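You operate a simulated robot arm through the tools that you are given. There is no shell and no other tool.

You are at the controls of a simulated robot arm. One attempt, no reset.

TASK
Fit a silver plate in the single head, put its lid on and tighten the four wing bolts.
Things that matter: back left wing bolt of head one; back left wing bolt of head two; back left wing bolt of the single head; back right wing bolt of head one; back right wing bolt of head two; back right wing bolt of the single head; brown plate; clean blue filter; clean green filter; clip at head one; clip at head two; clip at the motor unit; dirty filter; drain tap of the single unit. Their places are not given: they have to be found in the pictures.

Only the result counts: the job must be done as asked and must still hold three seconds after the hand-in. Knocking over, shifting, dropping, spilling or breaking anything else fails it. Lids that push on must go on centred and level and be pressed home; caps that screw on are set level and turned clockwise until they are tight.

THE ROBOT
A 7-joint arm with a four-finger gripper, fixed in place. Base frame: the origin is on the floor under the middle of its stand, x ahead of it, y to its left, z up. Units: mm, rad, N and s.
With the tool pointing down near the work surface it reaches from about 100 to 720 mm from the base axis. Its first joint turns from -1.204 to 3.002 rad. Payload 3.67 kg.
Tool frame: the origin (TCP) lies between the finger pads and is the grasp point; the fingertips stand 28 mm ahead of it; z points along the fingers, y is the line along which they close. The gripper opens to 112 mm; its body begins 73 mm behind the TCP.
Orientation is that of the tool frame in the base frame, as [roll, pitch, yaw] about the fixed x, y, z axes, in that order (R = Rz(yaw) Ry(pitch) Rx(roll)). With the fingers straight down and closing along the base's y, the tool's x points along the base's -x, its y along +y and its z along -z.

THE INTERFACE
- The arm moves only by the tool jog_arm. Its argument "steps" is a list of rows, each an object of numbers (a shift or turn left out is 0, a gripper value left out holds the last): "dx", "dy", "dz": the shift along the base's x, y, z in mm; "wx", "wy", "wz": the turn, a rotation vector about the base's x, y, z in rad; "grip": the opening, from 0 (shut) to 1 (fully open). In form: [{"dx": .., "dy": .., "dz": .., "wx": .., "wy": .., "wz": .., "grip": ..}, ...]. A call has 1 to 20 rows; each row is the pose to reach, as a shift and turn from the pose commanded when the call began. Each row takes 0.2 s and may step no farther than 50 mm and 0.15 rad from the row before; otherwise, or with a gripper value out of range, the whole call is refused. Where a pose cannot be reached the arm comes as near as it can. A force on the tool above 40 N (or 10 N above the force at the start of the call, whichever is more), or a blocked arm, ends the call early, and 0.2 s more pass. The fingers move at their own pace (about 102.5 mm/s each) and stop on an object; they squeeze with about 23 N. The grip force told is the motor's: it shows also when the fingers shut on nothing. Time passes only in rows, and 0.2 s behind the last, so rows that repeat a pose let the fingers close. It gives the time, the measured TCP pose, the force on the tool (base axes), the opening and the grip force at its end, in the units of the frame above (readings bear some noise), with the torque about the TCP (base axes, N m) and any sound that the robot's microphone picked up.
- Cameras (640 x 400 px; columns grow to the right, rows downward): "scene" is fixed at [394.8, -650.9, 1357.4]; the picture's right is [0.85, -0.53, 0.00], its down [-0.46, -0.73, -0.51] and it looks along [0.27, 0.43, -0.86] (base axes); focal length 214 px, centre (320, 200). "wrist" rides on the gripper at [60, -18, -104] in the tool frame; the picture's right is [0.29, 0.96, 0.00], its down [-0.80, 0.24, -0.55] and it looks along [-0.53, 0.16, 0.83] (tool axes); focal length 234 px, centre (320, 200).
- capture(camera): a new picture of that camera. No time passes.
- raise_lower(by): slides the trunk up (or, below 0, down) by that many mm; the arm rides with it, the base frame stays. It gives what a move gives, with no picture.
- pixel_to_xyz(camera, pixels): for up to 12 pixels [column, row] of the newest picture of that camera ("zoom" is the newest enlarged one), the place [x, y, z] in the base frame of the surface seen there, good to about 2 mm, but the place of the scene camera against the robot may be out by one fixed shift of up to 12 mm in any direction. No time passes.
- inspect(camera, box): a new picture of the part [left, top, right, bottom] of that camera's present view, enlarged. No time passes.
- finish_job(): hands the job in; it is judged then, once.

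Leave the gripper open and the arm clear of the work at the hand-in unless told otherwise.

The tools are called as a command line: name --argument value ..., lists and objects as JSON in quotes. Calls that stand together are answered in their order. jog_arm: Moves the arm, as the interface text tells. Its arguments: {"type":"object","properties":{"steps":{"type":"array"}},"required":["steps"]} The other tools are called the same way: raise_lower (by) moves the trunk up or down; capture (camera) takes a picture; pixel_to_xyz (camera, pixels) gives the place of the surface under pixels of a picture; inspect (camera, box) takes an enlarged picture of a part of a camera's view; finish_job () hands the job in.

At the start:

```text
clock: 0.0
position: [791.5, -385.6, 1108.0]
tcp_rot: [-3.141, 0.0, 3.141]
ft_force: [0.2, -0.6, -0.2]
torque: [-0.04, 0.01, -0.02]
gripper_width: 112.3
finger_force: 0.0
trunk travel left (down, up): [-450.0, 390.0]
```

scene: 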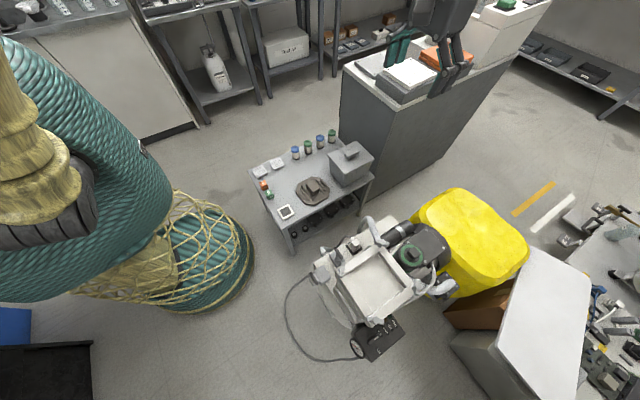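
wrist: 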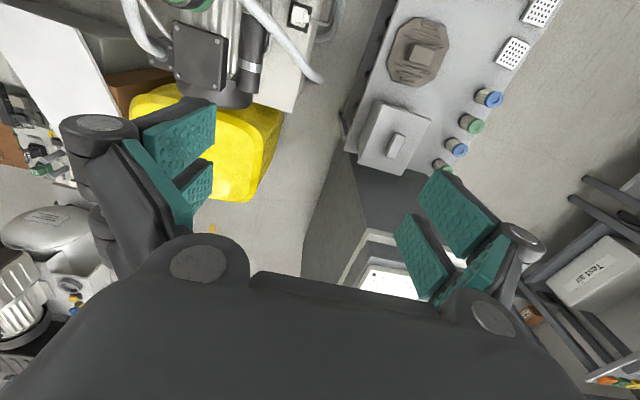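

I start by looking closer at the work area: a low table at around (310,180) with plates, lids and filters, and a machine at around (380,270) in the scene picture.

inspect --camera "scene" --box '[240, 110, 400, 260]'

inspect --camera "scene" --box '[280, 200, 480, 370]'

inspect --camera "wrist" --box '[60, 0, 380, 200]'

inspect --camera "wrist" --box '[330, 0, 600, 190]'

```text
2.67 times, centred on (320, 185) of scene
```

zoom: 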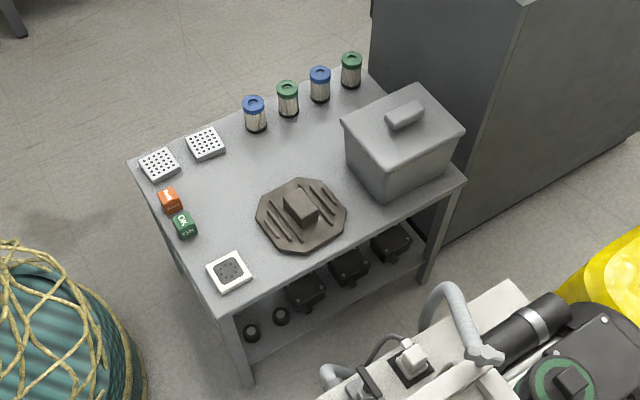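

```text
2.35 times, centred on (380, 285) of scene
```

zoom: 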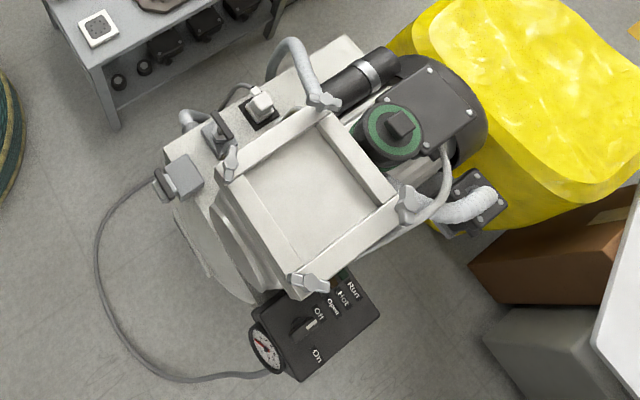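

```text
2.00 times, centred on (220, 100) of wrist
```

zoom: 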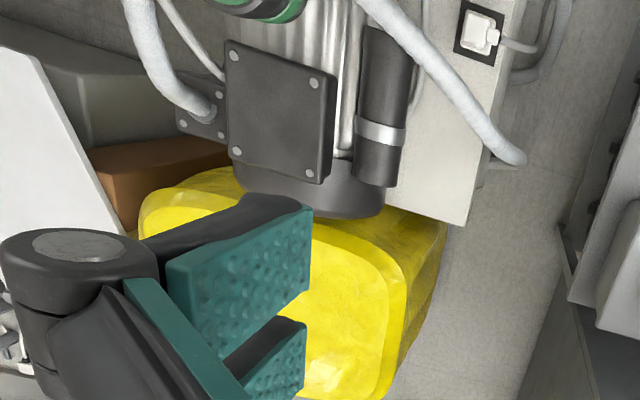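

```text
2.11 times, centred on (465, 95) of wrist
```

zoom: 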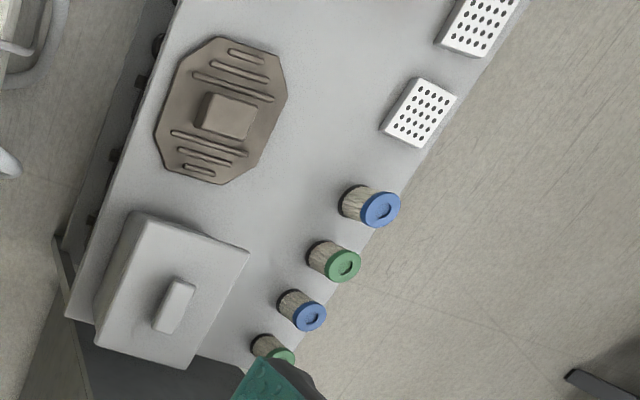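

The table holds two perforated plates, a framed square with a dark middle, a brown octagonal piece and a grey box-like piece. I'll inspect the rest of the scene, and measure places at key pixels.

inspect --camera "scene" --box '[500, 170, 640, 400]'

inspect --camera "scene" --box '[330, 0, 560, 140]'

inspect --camera "scene" --box '[0, 0, 340, 140]'

inspect --camera "scene" --box '[300, 210, 420, 300]'

inspect --camera "scene" --box '[360, 220, 480, 310]'

inspect --camera "scene" --box '[320, 280, 420, 370]'

```text
1.74 times, centred on (570, 285) of scene
```

zoom: 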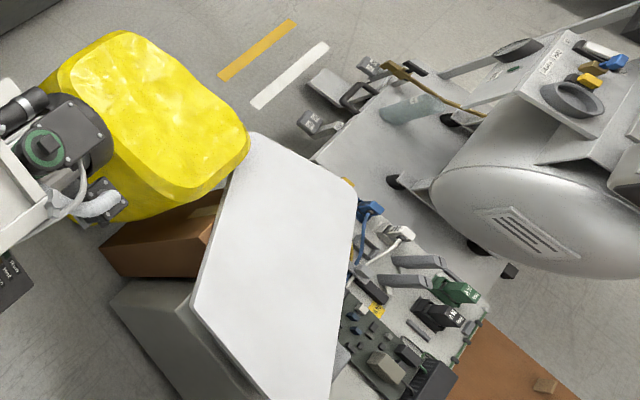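

```text
2.78 times, centred on (445, 70) of scene
```

zoom: 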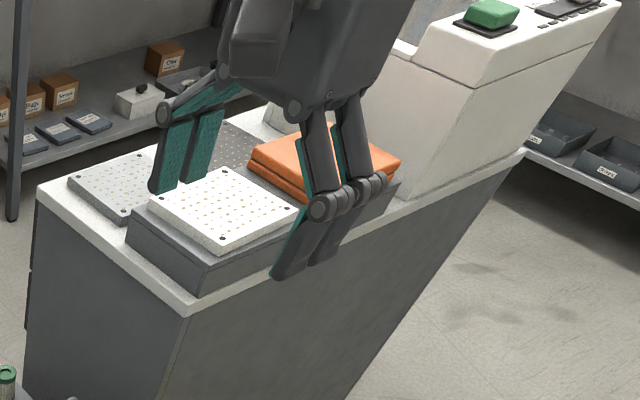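

```text
1.88 times, centred on (170, 70) of scene
```

zoom: 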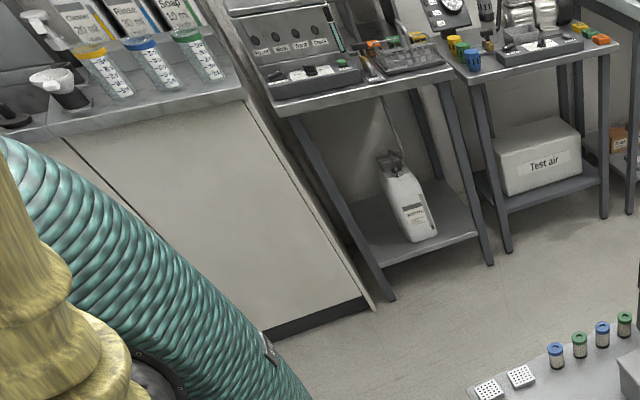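

```text
4.44 times, centred on (360, 255) of scene
```

zoom: 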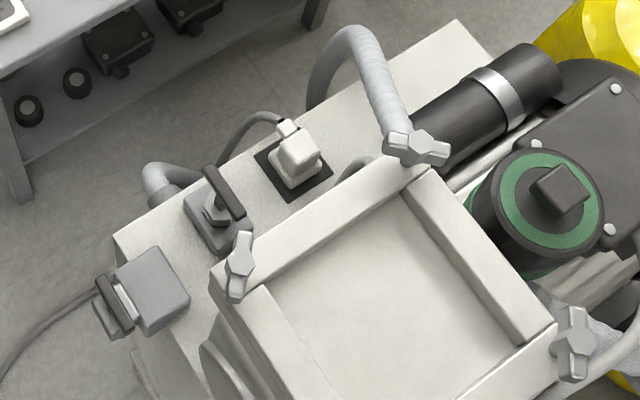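

```text
4.44 times, centred on (420, 265) of scene
```

zoom: 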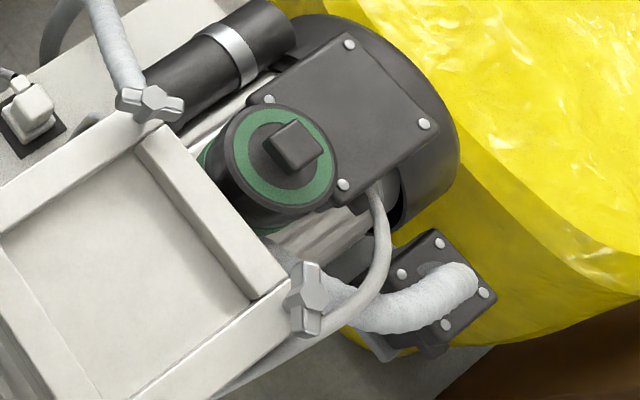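

```text
4.44 times, centred on (370, 325) of scene
```

zoom: 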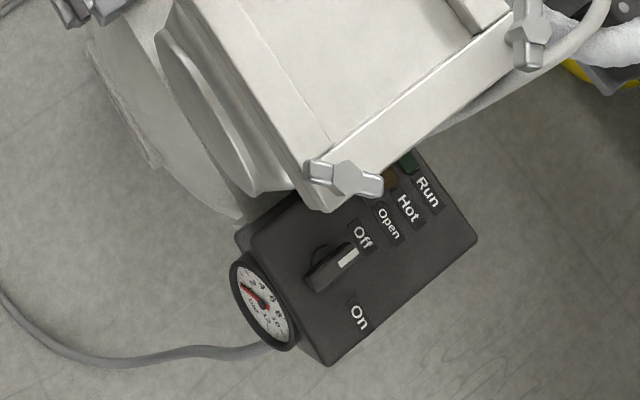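

I'll measure the places of the main things in the scene picture.

capture --camera "scene"

pixel_to_xyz --camera "scene" --pixels '[[260, 172], [277, 163], [285, 212], [313, 186], [350, 165], [295, 153], [332, 134], [310, 162], [380, 285], [394, 244], [353, 270], [430, 272]]'

pixel_to_xyz --camera "scene" --pixels '[[378, 321], [348, 255], [410, 255], [375, 345], [320, 290], [560, 220], [600, 290], [620, 270], [540, 320], [340, 390], [410, 75], [40, 370]]'

```text
taken
```

scene: 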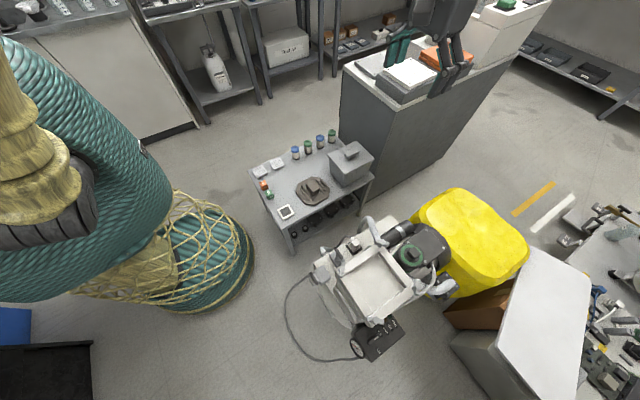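

```text
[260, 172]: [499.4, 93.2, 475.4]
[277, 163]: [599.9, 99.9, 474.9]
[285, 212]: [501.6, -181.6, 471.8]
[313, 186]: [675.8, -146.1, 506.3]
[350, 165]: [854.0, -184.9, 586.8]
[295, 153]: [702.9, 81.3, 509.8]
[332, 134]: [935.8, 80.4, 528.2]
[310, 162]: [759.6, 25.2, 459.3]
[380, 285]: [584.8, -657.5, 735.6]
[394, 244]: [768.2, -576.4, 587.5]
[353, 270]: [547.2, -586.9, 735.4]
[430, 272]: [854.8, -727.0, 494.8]
```

```text
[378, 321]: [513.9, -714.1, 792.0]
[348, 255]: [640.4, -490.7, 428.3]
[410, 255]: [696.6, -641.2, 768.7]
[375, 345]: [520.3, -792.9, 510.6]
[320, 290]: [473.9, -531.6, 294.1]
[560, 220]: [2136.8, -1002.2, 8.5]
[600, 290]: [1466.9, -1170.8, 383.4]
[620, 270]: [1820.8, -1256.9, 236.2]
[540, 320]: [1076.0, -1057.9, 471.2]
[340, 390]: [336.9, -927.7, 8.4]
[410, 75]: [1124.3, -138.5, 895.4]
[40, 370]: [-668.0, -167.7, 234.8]
```

I zoom onto the square tray with the four silver wing bolts and measure its geometry.

inspect --camera "scene" --box '[320, 230, 448, 330]'

pixel_to_xyz --camera "zoom" --pixels '[[180, 230], [390, 130], [500, 260], [300, 370], [310, 250], [405, 55], [220, 160], [540, 235], [360, 350], [300, 130], [430, 180], [440, 300]]'

```text
4.00 times, centred on (384, 280) of scene
```

zoom: 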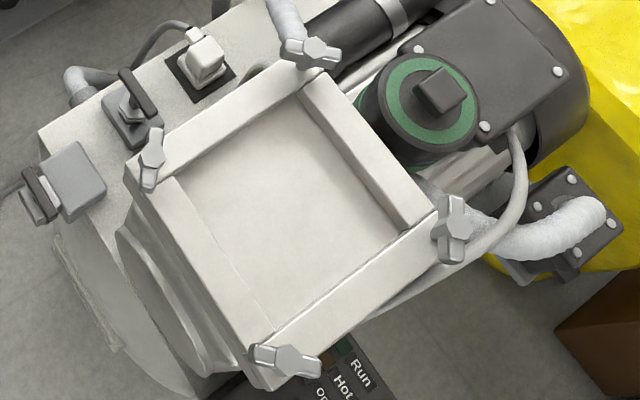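

```text
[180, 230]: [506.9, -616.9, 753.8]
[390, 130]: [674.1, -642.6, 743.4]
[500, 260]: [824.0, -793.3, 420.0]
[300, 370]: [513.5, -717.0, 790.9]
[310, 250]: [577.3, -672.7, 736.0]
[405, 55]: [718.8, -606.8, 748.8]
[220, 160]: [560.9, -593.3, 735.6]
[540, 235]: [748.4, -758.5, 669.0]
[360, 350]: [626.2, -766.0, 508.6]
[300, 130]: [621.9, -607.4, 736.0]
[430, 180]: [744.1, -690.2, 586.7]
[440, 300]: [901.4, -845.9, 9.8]
```

pixel_to_xyz --camera "zoom" --pixels '[[190, 185], [298, 108], [392, 235], [275, 322], [240, 125], [350, 140], [370, 270], [235, 270], [290, 355], [150, 155], [308, 47], [450, 225]]'

pixel_to_xyz --camera "zoom" --pixels '[[130, 120], [75, 180], [200, 60], [40, 195], [440, 90], [420, 75], [545, 70], [570, 225], [345, 385], [165, 270], [120, 300], [80, 80]]'

```text
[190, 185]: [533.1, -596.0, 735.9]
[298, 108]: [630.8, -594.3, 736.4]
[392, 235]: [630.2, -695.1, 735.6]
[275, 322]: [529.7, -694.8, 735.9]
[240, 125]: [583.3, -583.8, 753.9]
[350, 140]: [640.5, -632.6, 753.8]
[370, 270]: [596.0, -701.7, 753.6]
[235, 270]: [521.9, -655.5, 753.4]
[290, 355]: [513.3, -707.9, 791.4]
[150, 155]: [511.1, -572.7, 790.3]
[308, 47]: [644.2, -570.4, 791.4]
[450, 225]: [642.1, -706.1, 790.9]
```

```text
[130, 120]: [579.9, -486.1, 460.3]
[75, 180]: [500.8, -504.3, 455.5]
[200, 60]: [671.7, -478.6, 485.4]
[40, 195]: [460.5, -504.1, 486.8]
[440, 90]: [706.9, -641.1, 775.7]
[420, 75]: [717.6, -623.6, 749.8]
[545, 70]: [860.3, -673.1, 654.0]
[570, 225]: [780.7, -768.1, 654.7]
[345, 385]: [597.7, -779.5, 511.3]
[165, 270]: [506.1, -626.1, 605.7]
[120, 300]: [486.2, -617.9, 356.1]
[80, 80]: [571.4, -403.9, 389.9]
```

The head's tray is axis aligned: floor z≈736, rim z≈754, bolts at the corners up to z≈791. Now I zoom on the table items and measure them.

inspect --camera "scene" --box '[245, 150, 325, 225]'

pixel_to_xyz --camera "zoom" --pixels '[[100, 125], [205, 75], [85, 195], [112, 242], [215, 330], [352, 210], [270, 210], [330, 150], [430, 180], [365, 265], [285, 235], [400, 245]]'

inspect --camera "scene" --box '[310, 120, 400, 200]'

pixel_to_xyz --camera "zoom" --pixels '[[320, 155], [215, 180], [310, 110], [390, 155], [285, 240], [235, 265], [300, 330], [410, 260], [300, 270], [350, 205], [140, 85], [225, 330]]'

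```text
5.33 times, centred on (285, 188) of scene
```

zoom: 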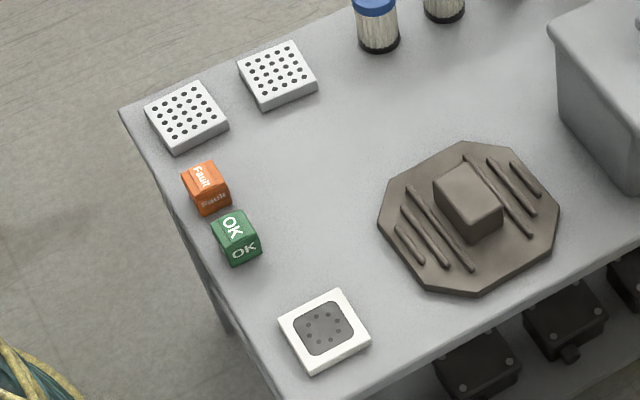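

```text
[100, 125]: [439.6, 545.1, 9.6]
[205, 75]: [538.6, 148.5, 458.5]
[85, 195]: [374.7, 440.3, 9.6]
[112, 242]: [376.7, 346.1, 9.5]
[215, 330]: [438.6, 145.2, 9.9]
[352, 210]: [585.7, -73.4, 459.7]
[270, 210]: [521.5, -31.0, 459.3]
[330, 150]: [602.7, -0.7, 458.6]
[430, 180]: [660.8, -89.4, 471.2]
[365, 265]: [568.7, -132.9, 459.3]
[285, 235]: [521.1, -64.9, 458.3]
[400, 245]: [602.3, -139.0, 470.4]
```

```text
5.00 times, centred on (355, 160) of scene
```

zoom: 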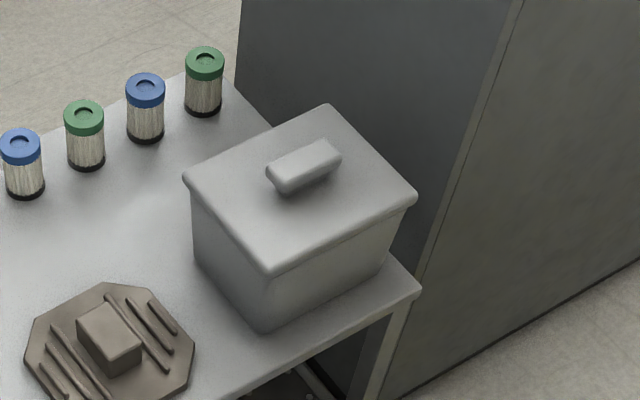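

```text
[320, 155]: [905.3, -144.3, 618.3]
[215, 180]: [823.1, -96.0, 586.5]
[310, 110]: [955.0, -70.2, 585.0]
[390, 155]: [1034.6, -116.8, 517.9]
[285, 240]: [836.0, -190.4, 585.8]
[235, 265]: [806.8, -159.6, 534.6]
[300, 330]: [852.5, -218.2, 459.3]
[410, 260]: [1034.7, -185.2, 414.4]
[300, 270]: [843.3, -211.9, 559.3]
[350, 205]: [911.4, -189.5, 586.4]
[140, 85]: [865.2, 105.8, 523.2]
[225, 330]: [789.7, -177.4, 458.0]
```

inspect --camera "scene" --box '[245, 150, 325, 225]'

pixel_to_xyz --camera "zoom" --pixels '[[150, 120], [195, 85], [225, 120], [178, 150], [290, 320], [335, 295], [365, 330], [320, 368], [325, 328], [275, 75], [187, 118], [240, 68]]'

pixel_to_xyz --camera "zoom" --pixels '[[400, 180], [465, 145], [525, 152], [555, 205], [545, 245], [475, 290], [425, 278], [383, 225], [465, 185], [440, 180], [498, 205], [472, 210]]'

inspect --camera "scene" --box '[340, 30, 480, 120]'

pixel_to_xyz --camera "zoom" --pixels '[[330, 185], [230, 185], [340, 130], [420, 190], [320, 240], [180, 150], [440, 110], [100, 200], [250, 330], [180, 240], [500, 130], [290, 90]]'

```text
5.33 times, centred on (285, 188) of scene
```

zoom: 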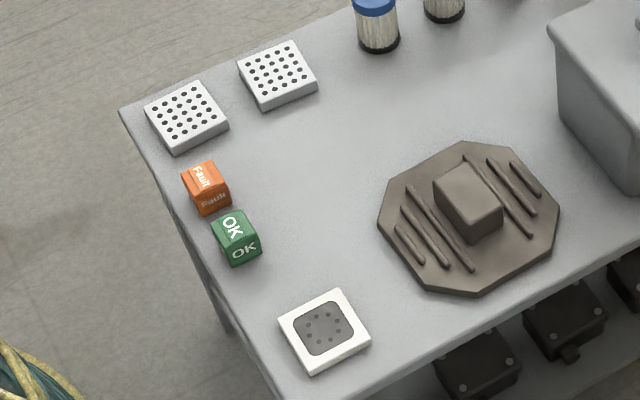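

```text
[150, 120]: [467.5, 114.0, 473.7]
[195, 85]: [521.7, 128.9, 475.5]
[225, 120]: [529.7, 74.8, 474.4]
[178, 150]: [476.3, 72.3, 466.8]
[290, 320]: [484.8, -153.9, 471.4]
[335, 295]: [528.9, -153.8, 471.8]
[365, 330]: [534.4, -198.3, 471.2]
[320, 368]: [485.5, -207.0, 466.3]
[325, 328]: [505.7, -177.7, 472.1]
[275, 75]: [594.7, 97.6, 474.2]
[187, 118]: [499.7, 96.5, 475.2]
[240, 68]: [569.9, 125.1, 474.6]
```

```text
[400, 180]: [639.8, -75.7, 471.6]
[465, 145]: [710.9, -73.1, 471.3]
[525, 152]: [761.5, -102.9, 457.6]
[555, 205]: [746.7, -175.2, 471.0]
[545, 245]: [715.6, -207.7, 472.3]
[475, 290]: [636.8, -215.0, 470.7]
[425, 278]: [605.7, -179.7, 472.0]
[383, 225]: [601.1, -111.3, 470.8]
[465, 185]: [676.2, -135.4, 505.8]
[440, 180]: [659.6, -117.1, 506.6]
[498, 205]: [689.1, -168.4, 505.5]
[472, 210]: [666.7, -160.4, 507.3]
```

```text
4.44 times, centred on (410, 75) of scene
```

zoom: 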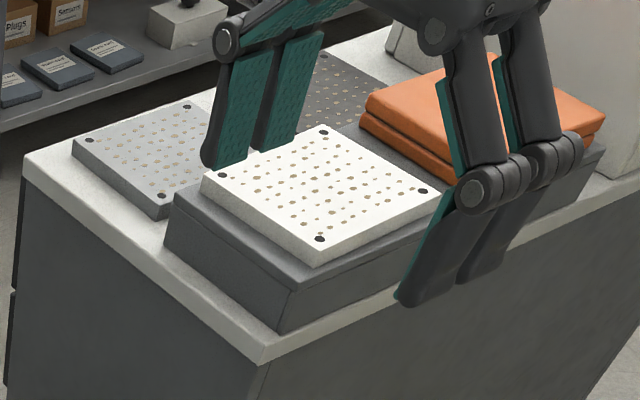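

```text
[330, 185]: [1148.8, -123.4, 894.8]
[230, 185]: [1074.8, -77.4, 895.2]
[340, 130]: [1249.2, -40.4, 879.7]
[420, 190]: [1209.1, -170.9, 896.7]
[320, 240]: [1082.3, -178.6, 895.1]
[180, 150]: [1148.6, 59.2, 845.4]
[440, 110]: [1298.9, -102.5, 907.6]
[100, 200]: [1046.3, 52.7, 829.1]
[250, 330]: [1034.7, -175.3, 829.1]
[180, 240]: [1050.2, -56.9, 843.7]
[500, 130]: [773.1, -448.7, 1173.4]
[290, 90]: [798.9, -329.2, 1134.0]
```

The octagonal brown piece (about 146 x 142 mm, cut corners, knob on top) looks like a lid that clears corner bolts; the perforated squares are ~57 mm plates. I want a better view of the machine, so I move the wrist camera (high, clear of everything) to look at the head.

jog_arm --steps '[{"dx": -35, "dy": -28, "dz": 0, "grip": 1}, {"dx": -70, "dy": -56, "dz": 0}, {"dx": -105, "dy": -84, "dz": 0}, {"dx": -140, "dy": -112, "dz": 0}, {"dx": -175, "dy": -140, "dz": 0}, {"dx": -210, "dy": -168, "dz": 0}, {"dx": -245, "dy": -196, "dz": 0}, {"dx": -280, "dy": -224, "dz": 0}, {"dx": -315, "dy": -252, "dz": 0}, {"dx": -350, "dy": -280, "dz": 0}, {"dx": -385, "dy": -308, "dz": 0}]'

capture --camera "wrist"

capture --camera "scene"

```text
clock: 2.4
position: [404.5, -693.8, 1107.9]
tcp_rot: [3.14, 0.0, -3.141]
ft_force: [0.4, -0.2, 0.1]
torque: [0.03, -0.04, 0.0]
gripper_width: 112.0
finger_force: 0.1
trunk travel left (down, up): [-450.0, 390.0]
```

```text
taken
```

wrist: 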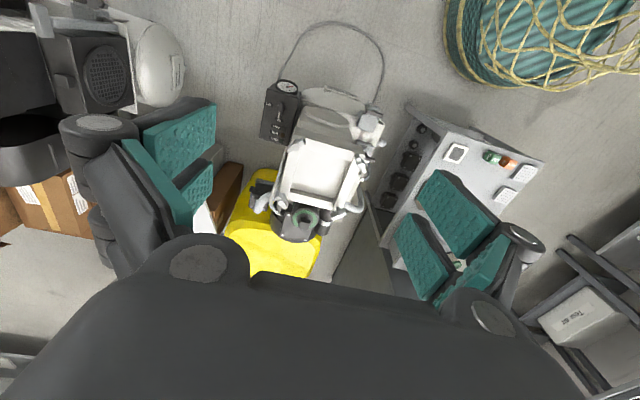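

```text
taken
```

scene: 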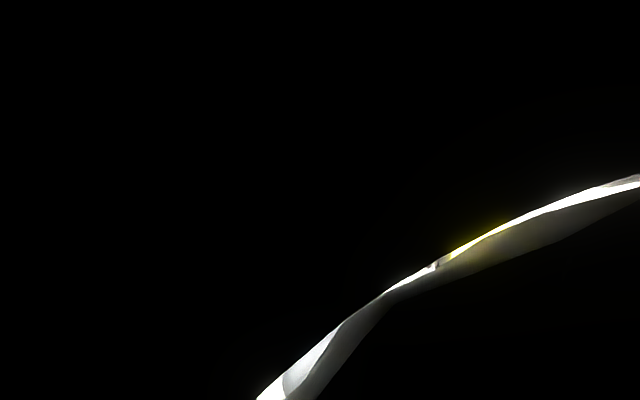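

The arm blocks the scene camera here, but the wrist camera sees the machine at (320,170). I zoom in.

inspect --camera "wrist" --box '[230, 70, 410, 270]'

inspect --camera "wrist" --box '[360, 90, 560, 230]'

inspect --camera "wrist" --box '[0, 0, 200, 130]'

inspect --camera "wrist" --box '[270, 110, 390, 210]'

```text
2.00 times, centred on (320, 170) of wrist
```

zoom: 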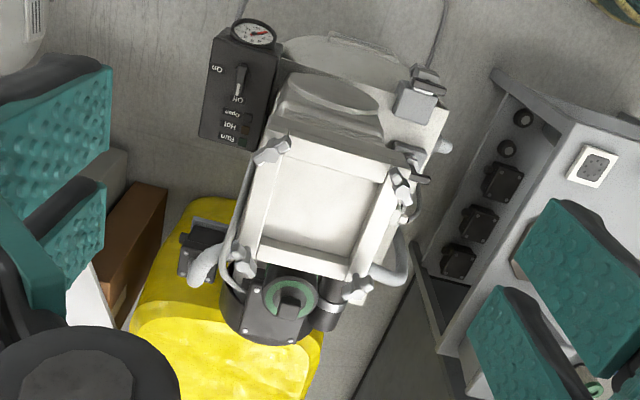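

```text
2.86 times, centred on (460, 160) of wrist
```

zoom: 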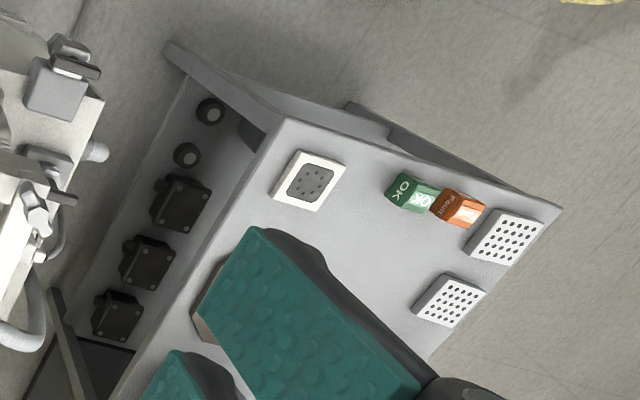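

```text
3.08 times, centred on (100, 65) of wrist
```

zoom: 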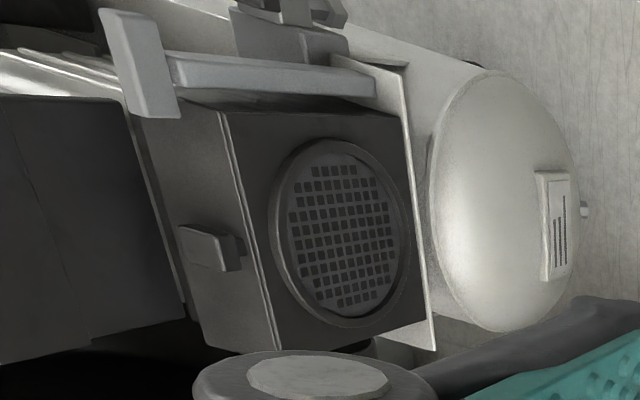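

```text
4.00 times, centred on (330, 160) of wrist
```

zoom: 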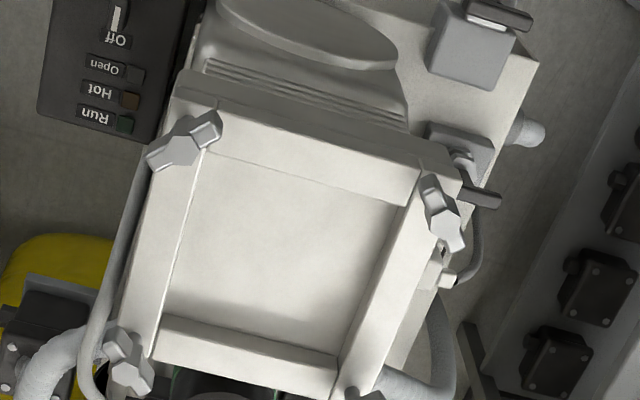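

Only one head is visible here. Before deciding, I want to look over the left side (+y) of the robot for other units, so I swing the arm at the same height, turning the camera toward +y.

jog_arm --steps '[{"dx": 10, "dy": 40, "wz": 0.075}, {"dx": 20, "dy": 80, "wz": 0.15}, {"dx": 30, "dy": 120, "wz": 0.225}, {"dx": 40, "dy": 160, "wz": 0.3}, {"dx": 50, "dy": 200, "wz": 0.375}, {"dx": 60, "dy": 240, "wz": 0.45}, {"dx": 70, "dy": 280, "wz": 0.525}, {"dx": 80, "dy": 320, "wz": 0.6}, {"dx": 90, "dy": 360, "wz": 0.675}, {"dx": 100, "dy": 400, "wz": 0.75}, {"dx": 110, "dy": 440, "wz": 0.825}, {"dx": 120, "dy": 480, "wz": 0.9}, {"dx": 130, "dy": 520, "wz": 0.975}, {"dx": 140, "dy": 560, "wz": 1.05}, {"dx": 150, "dy": 600, "wz": 1.125}, {"dx": 150, "dy": 645, "wz": 1.2}, {"dx": 150, "dy": 690, "wz": 1.275}, {"dx": 150, "dy": 735, "wz": 1.35}, {"dx": 140, "dy": 780, "wz": 1.425}, {"dx": 130, "dy": 825, "wz": 1.5}]'

capture --camera "wrist"

capture --camera "scene"

```text
clock: 4.2
position: [478.7, -420.5, 1068.7]
tcp_rot: [2.978, 0.073, -2.615]
ft_force: [1.4, 0.1, 0.6]
torque: [0.03, 0.01, 0.01]
gripper_width: 111.9
finger_force: 0.1
out of reach, approached as far as the arm can: row 8
trunk travel left (down, up): [-450.0, 390.0]
stopped in row 8: the arm was blocked; the commanded pose is now the measured one
```

```text
taken
```

wrist: 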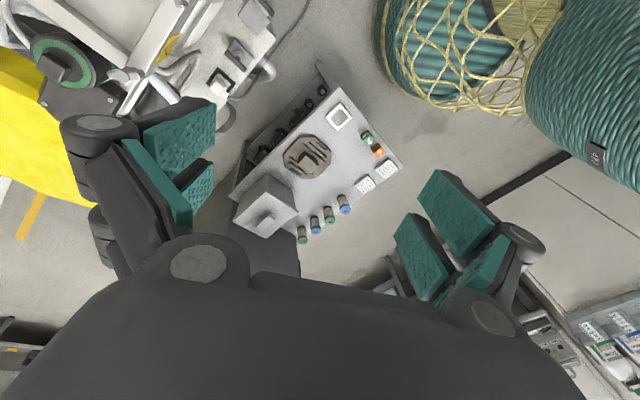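

```text
taken
```

scene: 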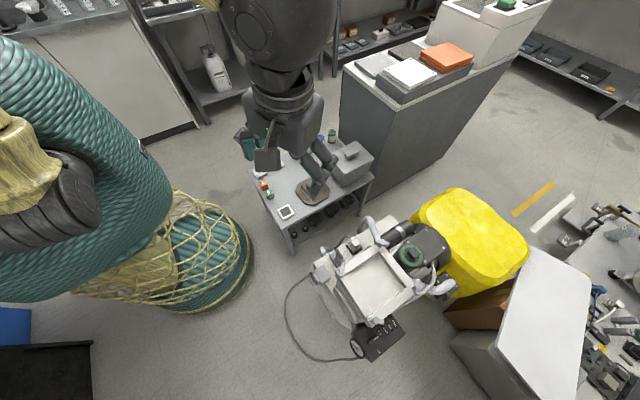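

The arm can't fold in at this height (blocked near the inner reach). I straighten the tool (roll back by about -0.18 rad about x) while lowering to about z=900, still well above the table (box handle top ≈618).

jog_arm --steps '[{"dz": -40, "wx": -0.04}, {"dz": -80, "wx": -0.09, "wy": -0.01}, {"dz": -120, "wx": -0.14, "wy": -0.015}, {"dz": -160, "wx": -0.178, "wy": -0.019}, {"dz": -180, "wx": -0.178, "wy": -0.019}]'

capture --camera "wrist"

```text
clock: 5.4
position: [477.9, -420.1, 889.5]
tcp_rot: [-3.139, 0.0, -2.606]
ft_force: [0.3, 0.6, -0.6]
torque: [0.0, 0.02, -0.02]
gripper_width: 112.0
finger_force: 0.0
trunk travel left (down, up): [-450.0, 390.0]
```

```text
taken
```

wrist: 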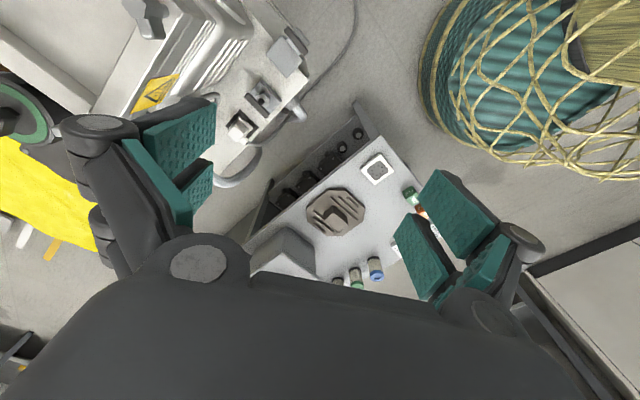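

Straight again at z=890. Now swing to +y at this height with the camera turning toward +y.

jog_arm --steps '[{"dx": 5, "dy": 36, "wz": 0.07}, {"dx": 10, "dy": 72, "wz": 0.14}, {"dx": 15, "dy": 108, "wz": 0.21}, {"dx": 20, "dy": 144, "wz": 0.28}, {"dx": 25, "dy": 180, "wz": 0.35}, {"dx": 30, "dy": 216, "wz": 0.42}, {"dx": 30, "dy": 252, "wz": 0.49}, {"dx": 30, "dy": 288, "wz": 0.56}, {"dx": 30, "dy": 324, "wz": 0.63}, {"dx": 30, "dy": 360, "wz": 0.7}, {"dx": 30, "dy": 396, "wz": 0.77}, {"dx": 30, "dy": 432, "wz": 0.84}, {"dx": 20, "dy": 468, "wz": 0.91}, {"dx": 10, "dy": 504, "wz": 0.98}, {"dx": 0, "dy": 540, "wz": 1.05}]'

capture --camera "wrist"

capture --camera "scene"

```text
clock: 8.6
position: [476.9, 121.9, 892.8]
tcp_rot: [-3.14, -0.002, -1.557]
ft_force: [0.7, 0.4, -0.5]
torque: [0.01, -0.03, 0.02]
gripper_width: 112.2
finger_force: 0.0
trunk travel left (down, up): [-450.0, 390.0]
```

```text
taken
```

wrist: 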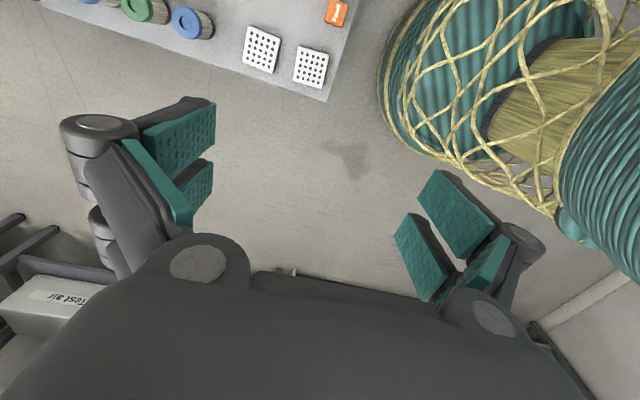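

```text
taken
```

scene: 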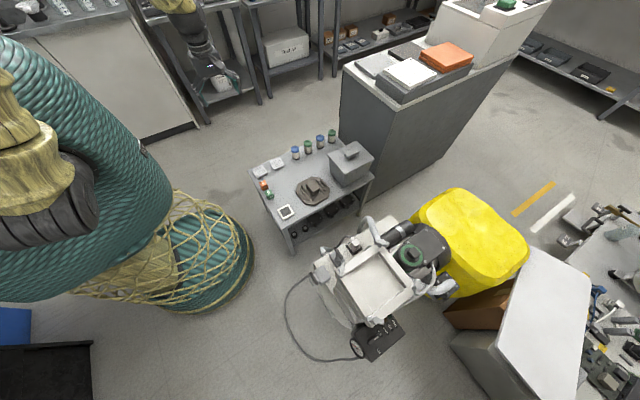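

Nothing there yet. I check distances of the furniture on the left side before swinging further round.

pixel_to_xyz --camera "scene" --pixels '[[100, 60], [190, 130], [30, 20], [180, 20], [260, 95], [215, 70], [10, 330], [40, 370], [20, 10], [125, 5], [290, 45], [150, 10]]'

pixel_to_xyz --camera "wrist" --pixels '[[600, 330], [50, 300], [350, 150], [20, 230], [560, 320], [260, 50], [310, 67], [190, 22], [135, 8], [335, 12], [325, 100], [400, 50]]'

```text
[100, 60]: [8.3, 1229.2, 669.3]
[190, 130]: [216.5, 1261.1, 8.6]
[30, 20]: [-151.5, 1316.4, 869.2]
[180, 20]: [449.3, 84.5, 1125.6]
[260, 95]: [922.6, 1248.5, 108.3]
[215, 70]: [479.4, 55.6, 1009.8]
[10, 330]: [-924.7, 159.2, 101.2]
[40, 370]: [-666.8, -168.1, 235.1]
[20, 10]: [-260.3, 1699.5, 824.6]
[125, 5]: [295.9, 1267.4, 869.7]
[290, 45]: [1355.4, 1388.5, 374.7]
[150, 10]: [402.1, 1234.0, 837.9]
```

```text
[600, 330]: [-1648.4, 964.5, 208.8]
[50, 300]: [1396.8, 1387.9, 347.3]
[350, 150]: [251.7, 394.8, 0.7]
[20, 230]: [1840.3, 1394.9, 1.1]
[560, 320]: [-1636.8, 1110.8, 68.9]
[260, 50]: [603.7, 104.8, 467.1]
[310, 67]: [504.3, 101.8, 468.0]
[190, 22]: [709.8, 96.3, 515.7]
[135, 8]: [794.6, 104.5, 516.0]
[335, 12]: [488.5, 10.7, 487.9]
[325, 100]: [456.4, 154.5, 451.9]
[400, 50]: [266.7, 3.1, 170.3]
```

Only the table and the machine in -y lie within reach. I go back with the camera to look almost straight down on the head, at a safe height (fingertips ≥ 900 mm).

jog_arm --steps '[{"dx": 16, "dy": -41, "dz": 5, "wz": -0.088}, {"dx": 32, "dy": -82, "dz": 10, "wz": -0.176}, {"dx": 48, "dy": -123, "dz": 15, "wz": -0.264}, {"dx": 64, "dy": -164, "dz": 20, "wz": -0.352}, {"dx": 80, "dy": -205, "dz": 25, "wz": -0.44}, {"dx": 96, "dy": -246, "dz": 30, "wz": -0.528}, {"dx": 112, "dy": -287, "dz": 35, "wz": -0.616}, {"dx": 123, "dy": -322, "dz": 40, "wz": -0.704}, {"dx": 120, "dy": -366, "dz": 42, "wz": -0.792}, {"dx": 116, "dy": -411, "dz": 44, "wz": -0.88}, {"dx": 112, "dy": -455, "dz": 46, "wz": -0.968}, {"dx": 108, "dy": -500, "dz": 48, "wz": -1.056}, {"dx": 104, "dy": -544, "dz": 50, "wz": -1.144}, {"dx": 100, "dy": -589, "dz": 52, "wz": -1.232}, {"dx": 96, "dy": -633, "dz": 54, "wz": -1.32}, {"dx": 92, "dy": -678, "dz": 56, "wz": -1.408}, {"dx": 88, "dy": -722, "dz": 57, "wz": -1.496}, {"dx": 85, "dy": -767, "dz": 57, "wz": -1.585}]'

capture --camera "wrist"

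```text
clock: 12.4
position: [564.2, -646.0, 946.5]
tcp_rot: [-3.138, -0.003, 3.139]
ft_force: [0.4, -1.0, -0.3]
torque: [0.04, -0.03, -0.02]
gripper_width: 112.2
finger_force: 0.1
trunk travel left (down, up): [-450.0, 390.0]
```

```text
taken
```

wrist: 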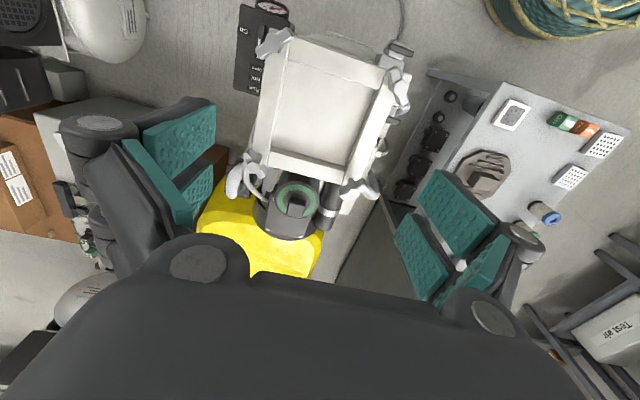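

inspect --camera "wrist" --box '[240, 20, 420, 220]'

pixel_to_xyz --camera "zoom" --pixels '[[245, 75], [400, 90], [210, 260], [360, 270], [300, 170], [195, 150], [375, 180], [310, 75], [280, 300], [190, 45], [450, 120], [400, 345]]'

inspect --camera "wrist" --box '[280, 50, 390, 160]'

inspect --camera "wrist" --box '[400, 60, 640, 210]'

```text
2.00 times, centred on (330, 120) of wrist
```

zoom: 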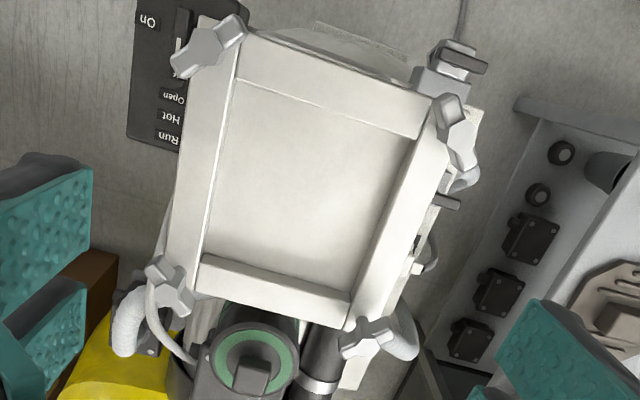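

```text
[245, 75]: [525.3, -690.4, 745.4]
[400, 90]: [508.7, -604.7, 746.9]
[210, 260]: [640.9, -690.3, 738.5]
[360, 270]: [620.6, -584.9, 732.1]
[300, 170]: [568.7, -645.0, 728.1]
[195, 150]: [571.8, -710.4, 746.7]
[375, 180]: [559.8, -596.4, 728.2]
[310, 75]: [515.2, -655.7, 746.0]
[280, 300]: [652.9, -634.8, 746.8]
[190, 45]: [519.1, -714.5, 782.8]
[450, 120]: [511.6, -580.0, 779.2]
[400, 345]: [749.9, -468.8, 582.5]
```

```text
3.64 times, centred on (335, 105) of wrist
```

zoom: 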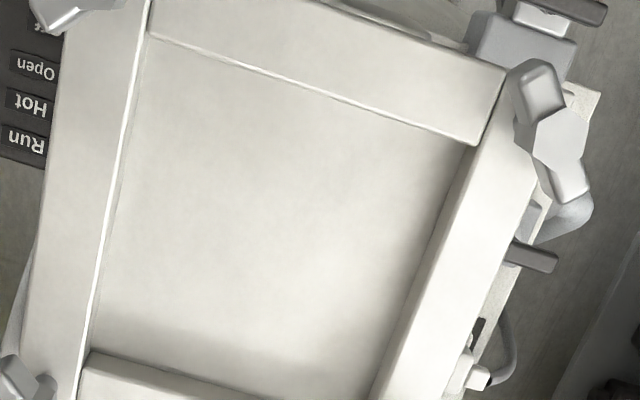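

```text
2.67 times, centred on (520, 135) of wrist
```

zoom: 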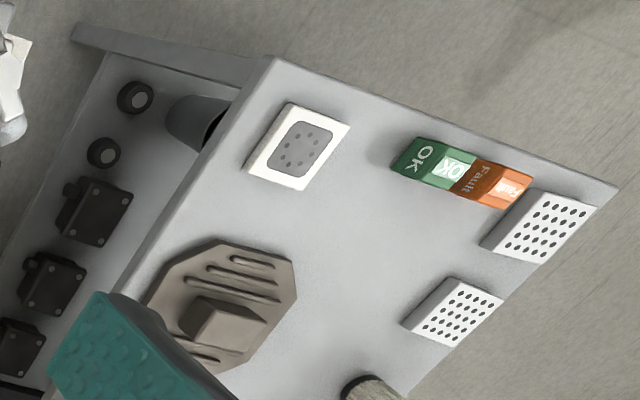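

I measure plate, lid and frame corners from the present enlarged wrist picture.

pixel_to_xyz --camera "zoom" --pixels '[[542, 192], [592, 205], [545, 260], [497, 246], [445, 280], [500, 298], [452, 345], [408, 325], [293, 106], [347, 125], [300, 188], [248, 170]]'

pixel_to_xyz --camera "zoom" --pixels '[[170, 262], [225, 243], [293, 262], [292, 300], [240, 370], [160, 295], [195, 300], [262, 318], [235, 345], [190, 322], [420, 165], [500, 185]]'

```text
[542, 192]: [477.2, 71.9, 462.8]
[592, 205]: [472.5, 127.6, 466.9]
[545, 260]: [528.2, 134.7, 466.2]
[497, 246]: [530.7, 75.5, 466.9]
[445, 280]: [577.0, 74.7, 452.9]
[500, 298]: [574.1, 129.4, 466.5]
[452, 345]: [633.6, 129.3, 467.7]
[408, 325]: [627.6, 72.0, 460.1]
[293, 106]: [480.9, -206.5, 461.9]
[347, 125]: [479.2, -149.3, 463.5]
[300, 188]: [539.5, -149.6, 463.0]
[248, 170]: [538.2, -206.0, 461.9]
```

```text
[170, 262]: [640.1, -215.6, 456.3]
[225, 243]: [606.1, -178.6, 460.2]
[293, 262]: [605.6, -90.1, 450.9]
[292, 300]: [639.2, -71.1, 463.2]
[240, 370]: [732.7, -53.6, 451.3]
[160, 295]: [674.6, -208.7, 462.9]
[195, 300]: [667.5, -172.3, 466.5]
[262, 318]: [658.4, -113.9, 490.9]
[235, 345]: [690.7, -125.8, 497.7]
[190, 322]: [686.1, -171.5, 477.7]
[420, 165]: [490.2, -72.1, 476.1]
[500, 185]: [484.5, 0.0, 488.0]
```

Plates are ~58 mm squares, ~15 mm thick; the head well is 106 mm square and 18 mm deep, so a plate goes inside with finger clearance. I look closely at the wing bolts from here.

inspect --camera "wrist" --box '[245, 10, 305, 60]'

inspect --camera "wrist" --box '[360, 50, 430, 110]'

inspect --camera "wrist" --box '[215, 140, 285, 210]'

inspect --camera "wrist" --box '[320, 160, 390, 220]'

```text
8.00 times, centred on (275, 35) of wrist
```

zoom: 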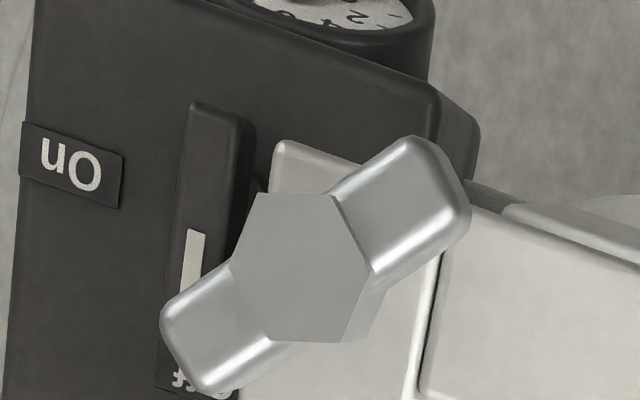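

```text
6.67 times, centred on (395, 80) of wrist
```

zoom: 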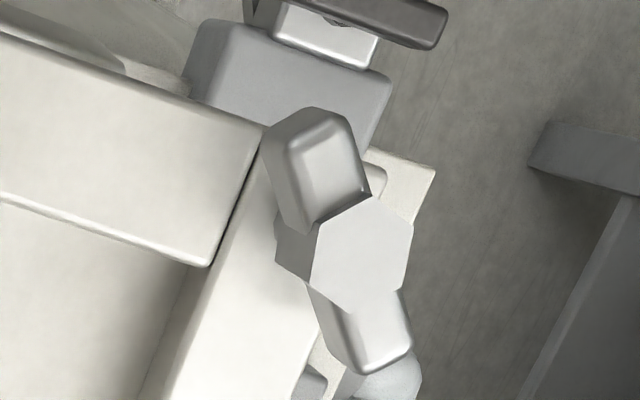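

```text
5.71 times, centred on (250, 175) of wrist
```

zoom: 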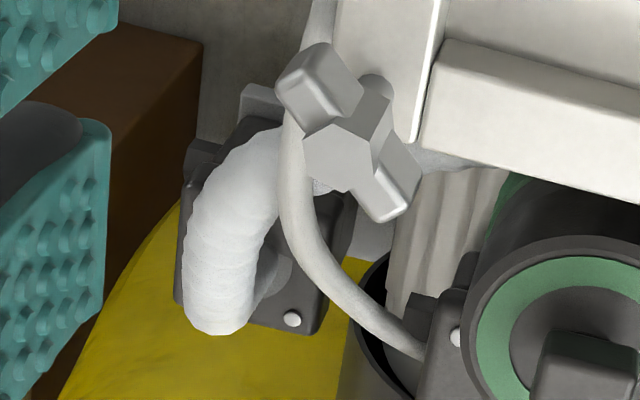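

```text
6.67 times, centred on (355, 190) of wrist
```

zoom: 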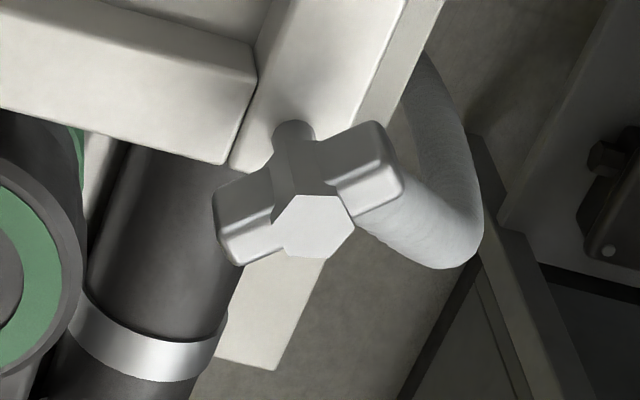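

I measure hub and wing ends of each bolt from the wrist picture.

pixel_to_xyz --camera "wrist" --pixels '[[272.5, 43], [259.5, 53], [289, 34.5], [401.3, 88.2], [395, 75], [403, 101.5], [254.4, 167.1], [250.5, 156], [262, 172], [353.8, 194.2], [344.5, 193], [362, 186]]'

```text
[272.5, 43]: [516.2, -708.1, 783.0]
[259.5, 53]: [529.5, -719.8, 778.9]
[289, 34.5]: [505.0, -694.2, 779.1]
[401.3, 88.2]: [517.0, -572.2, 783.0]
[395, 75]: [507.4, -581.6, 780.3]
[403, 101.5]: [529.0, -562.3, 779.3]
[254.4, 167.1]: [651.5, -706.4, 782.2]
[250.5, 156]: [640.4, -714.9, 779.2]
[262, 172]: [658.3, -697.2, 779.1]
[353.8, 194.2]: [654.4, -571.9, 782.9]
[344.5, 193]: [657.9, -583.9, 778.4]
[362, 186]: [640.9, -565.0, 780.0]
```

All four wings lie tangentially (clear of the lid's cut corners): bolts at about (516,-708), (517,-572), (652,-706), (654,-572), hub tops z≈783; head centre ≈ (585,-640). I test the reach here by moving over the head centre down to z=840 (fingertips 812, above the bolts).

jog_arm --steps '[{"dx": 10, "dy": 3, "dz": -35}, {"dx": 20, "dy": 6, "dz": -70}, {"dx": 20, "dy": 6, "dz": -106}]'

capture --camera "wrist"

capture --camera "scene"

```text
clock: 13.2
position: [585.3, -642.6, 838.2]
tcp_rot: [-3.14, -0.005, 3.139]
ft_force: [-0.5, -0.9, 0.2]
torque: [0.05, 0.03, 0.0]
gripper_width: 112.0
finger_force: 0.0
trunk travel left (down, up): [-450.0, 390.0]
```

```text
taken
```

wrist: 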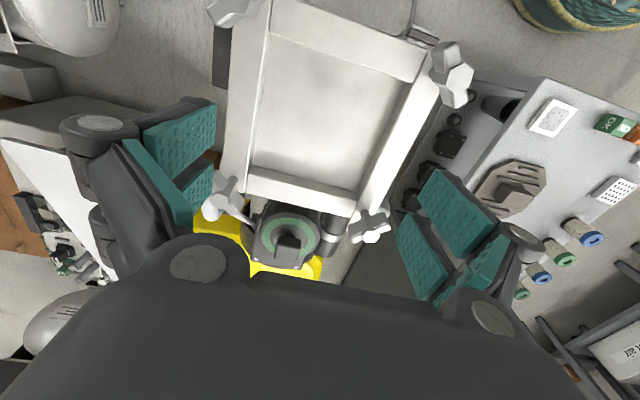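

```text
taken
```

scene: 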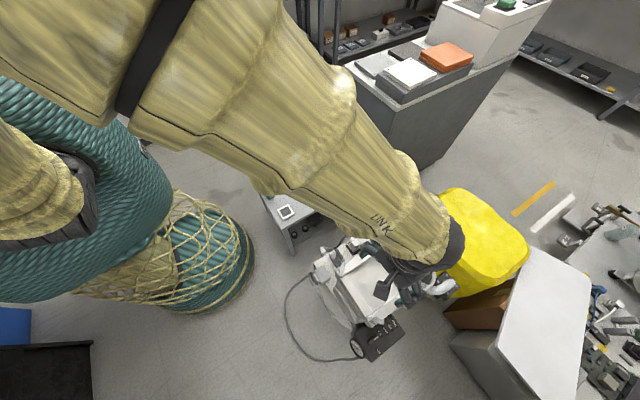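

Reach is fine here. I measure the well and bolts more exactly from this nearer view.

inspect --camera "wrist" --box '[200, 0, 480, 250]'

pixel_to_xyz --camera "wrist" --pixels '[[274, 38], [414, 82], [252, 162], [357, 188], [320, 100], [232, 10], [455, 87], [226, 203], [371, 237], [300, 45], [380, 130], [300, 180]]'

```text
1.60 times, centred on (340, 125) of wrist
```

zoom: 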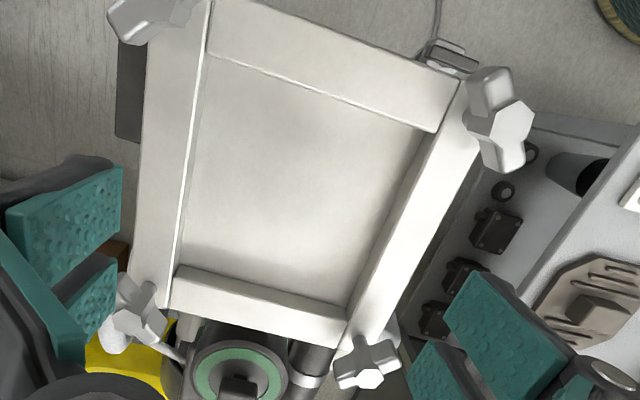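

```text
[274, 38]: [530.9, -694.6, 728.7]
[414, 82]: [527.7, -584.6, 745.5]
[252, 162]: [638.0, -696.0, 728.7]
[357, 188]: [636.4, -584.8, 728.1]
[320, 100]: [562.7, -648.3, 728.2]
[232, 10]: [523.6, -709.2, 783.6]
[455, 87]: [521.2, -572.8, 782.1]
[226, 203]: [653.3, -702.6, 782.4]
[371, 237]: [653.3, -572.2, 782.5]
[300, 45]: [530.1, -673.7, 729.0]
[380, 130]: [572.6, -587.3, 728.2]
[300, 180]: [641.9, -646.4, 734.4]
```

Well interior: x 529–641, y −697 to −585, centre ≈ (585,−641), floor z=728, rim 746. Now I move back over the table at z≈890 with the hand turned 90°, so the scene camera can show me the finger thickness.

jog_arm --steps '[{"dz": 30}, {"dy": 20, "dz": 55, "wz": 0.0}, {"dx": 2, "dy": 65, "dz": 55, "wz": 0.1}, {"dx": 4, "dy": 110, "dz": 55, "wz": 0.22}, {"dx": 6, "dy": 155, "dz": 55, "wz": 0.34}, {"dx": 8, "dy": 200, "dz": 55, "wz": 0.46}, {"dx": 10, "dy": 245, "dz": 55, "wz": 0.58}, {"dx": 12, "dy": 290, "dz": 55, "wz": 0.7}, {"dx": 14, "dy": 335, "dz": 55, "wz": 0.82}, {"dx": 16, "dy": 380, "dz": 55, "wz": 0.94}, {"dx": 18, "dy": 425, "dz": 55, "wz": 1.06}, {"dx": 18, "dy": 470, "dz": 30, "wz": 1.18}, {"dx": 18, "dy": 515, "dz": 0, "wz": 1.3}, {"dx": 18, "dy": 560, "dz": -20, "wz": 1.42}, {"dx": 18, "dy": 600, "dz": -50, "wz": 1.5708}, {"dx": 18, "dy": 620, "dz": -80, "wz": 1.5708}]'

capture --camera "scene"

capture --camera "wrist"

```text
refused: row 12 steps farther than a row can; nothing moved
```

```text
taken
```

scene: 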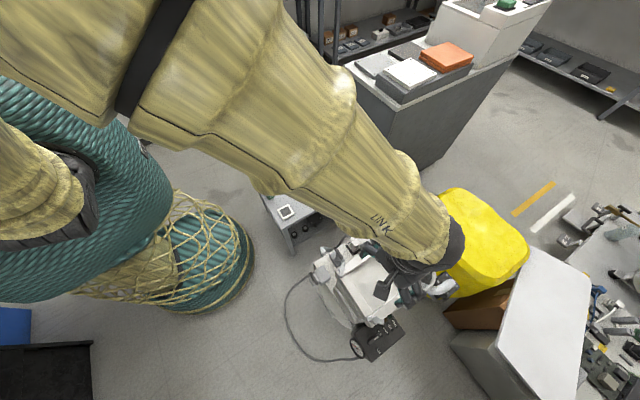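

```text
taken
```

wrist: 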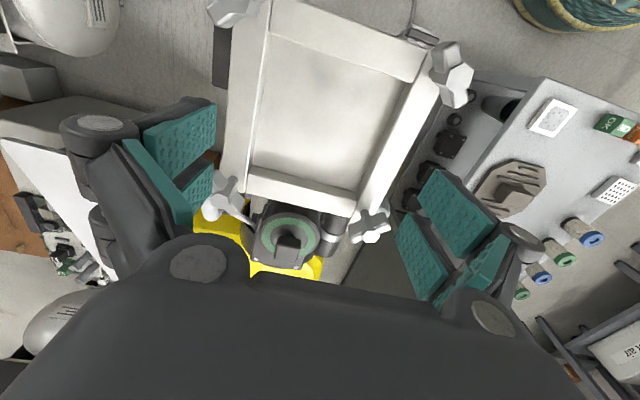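

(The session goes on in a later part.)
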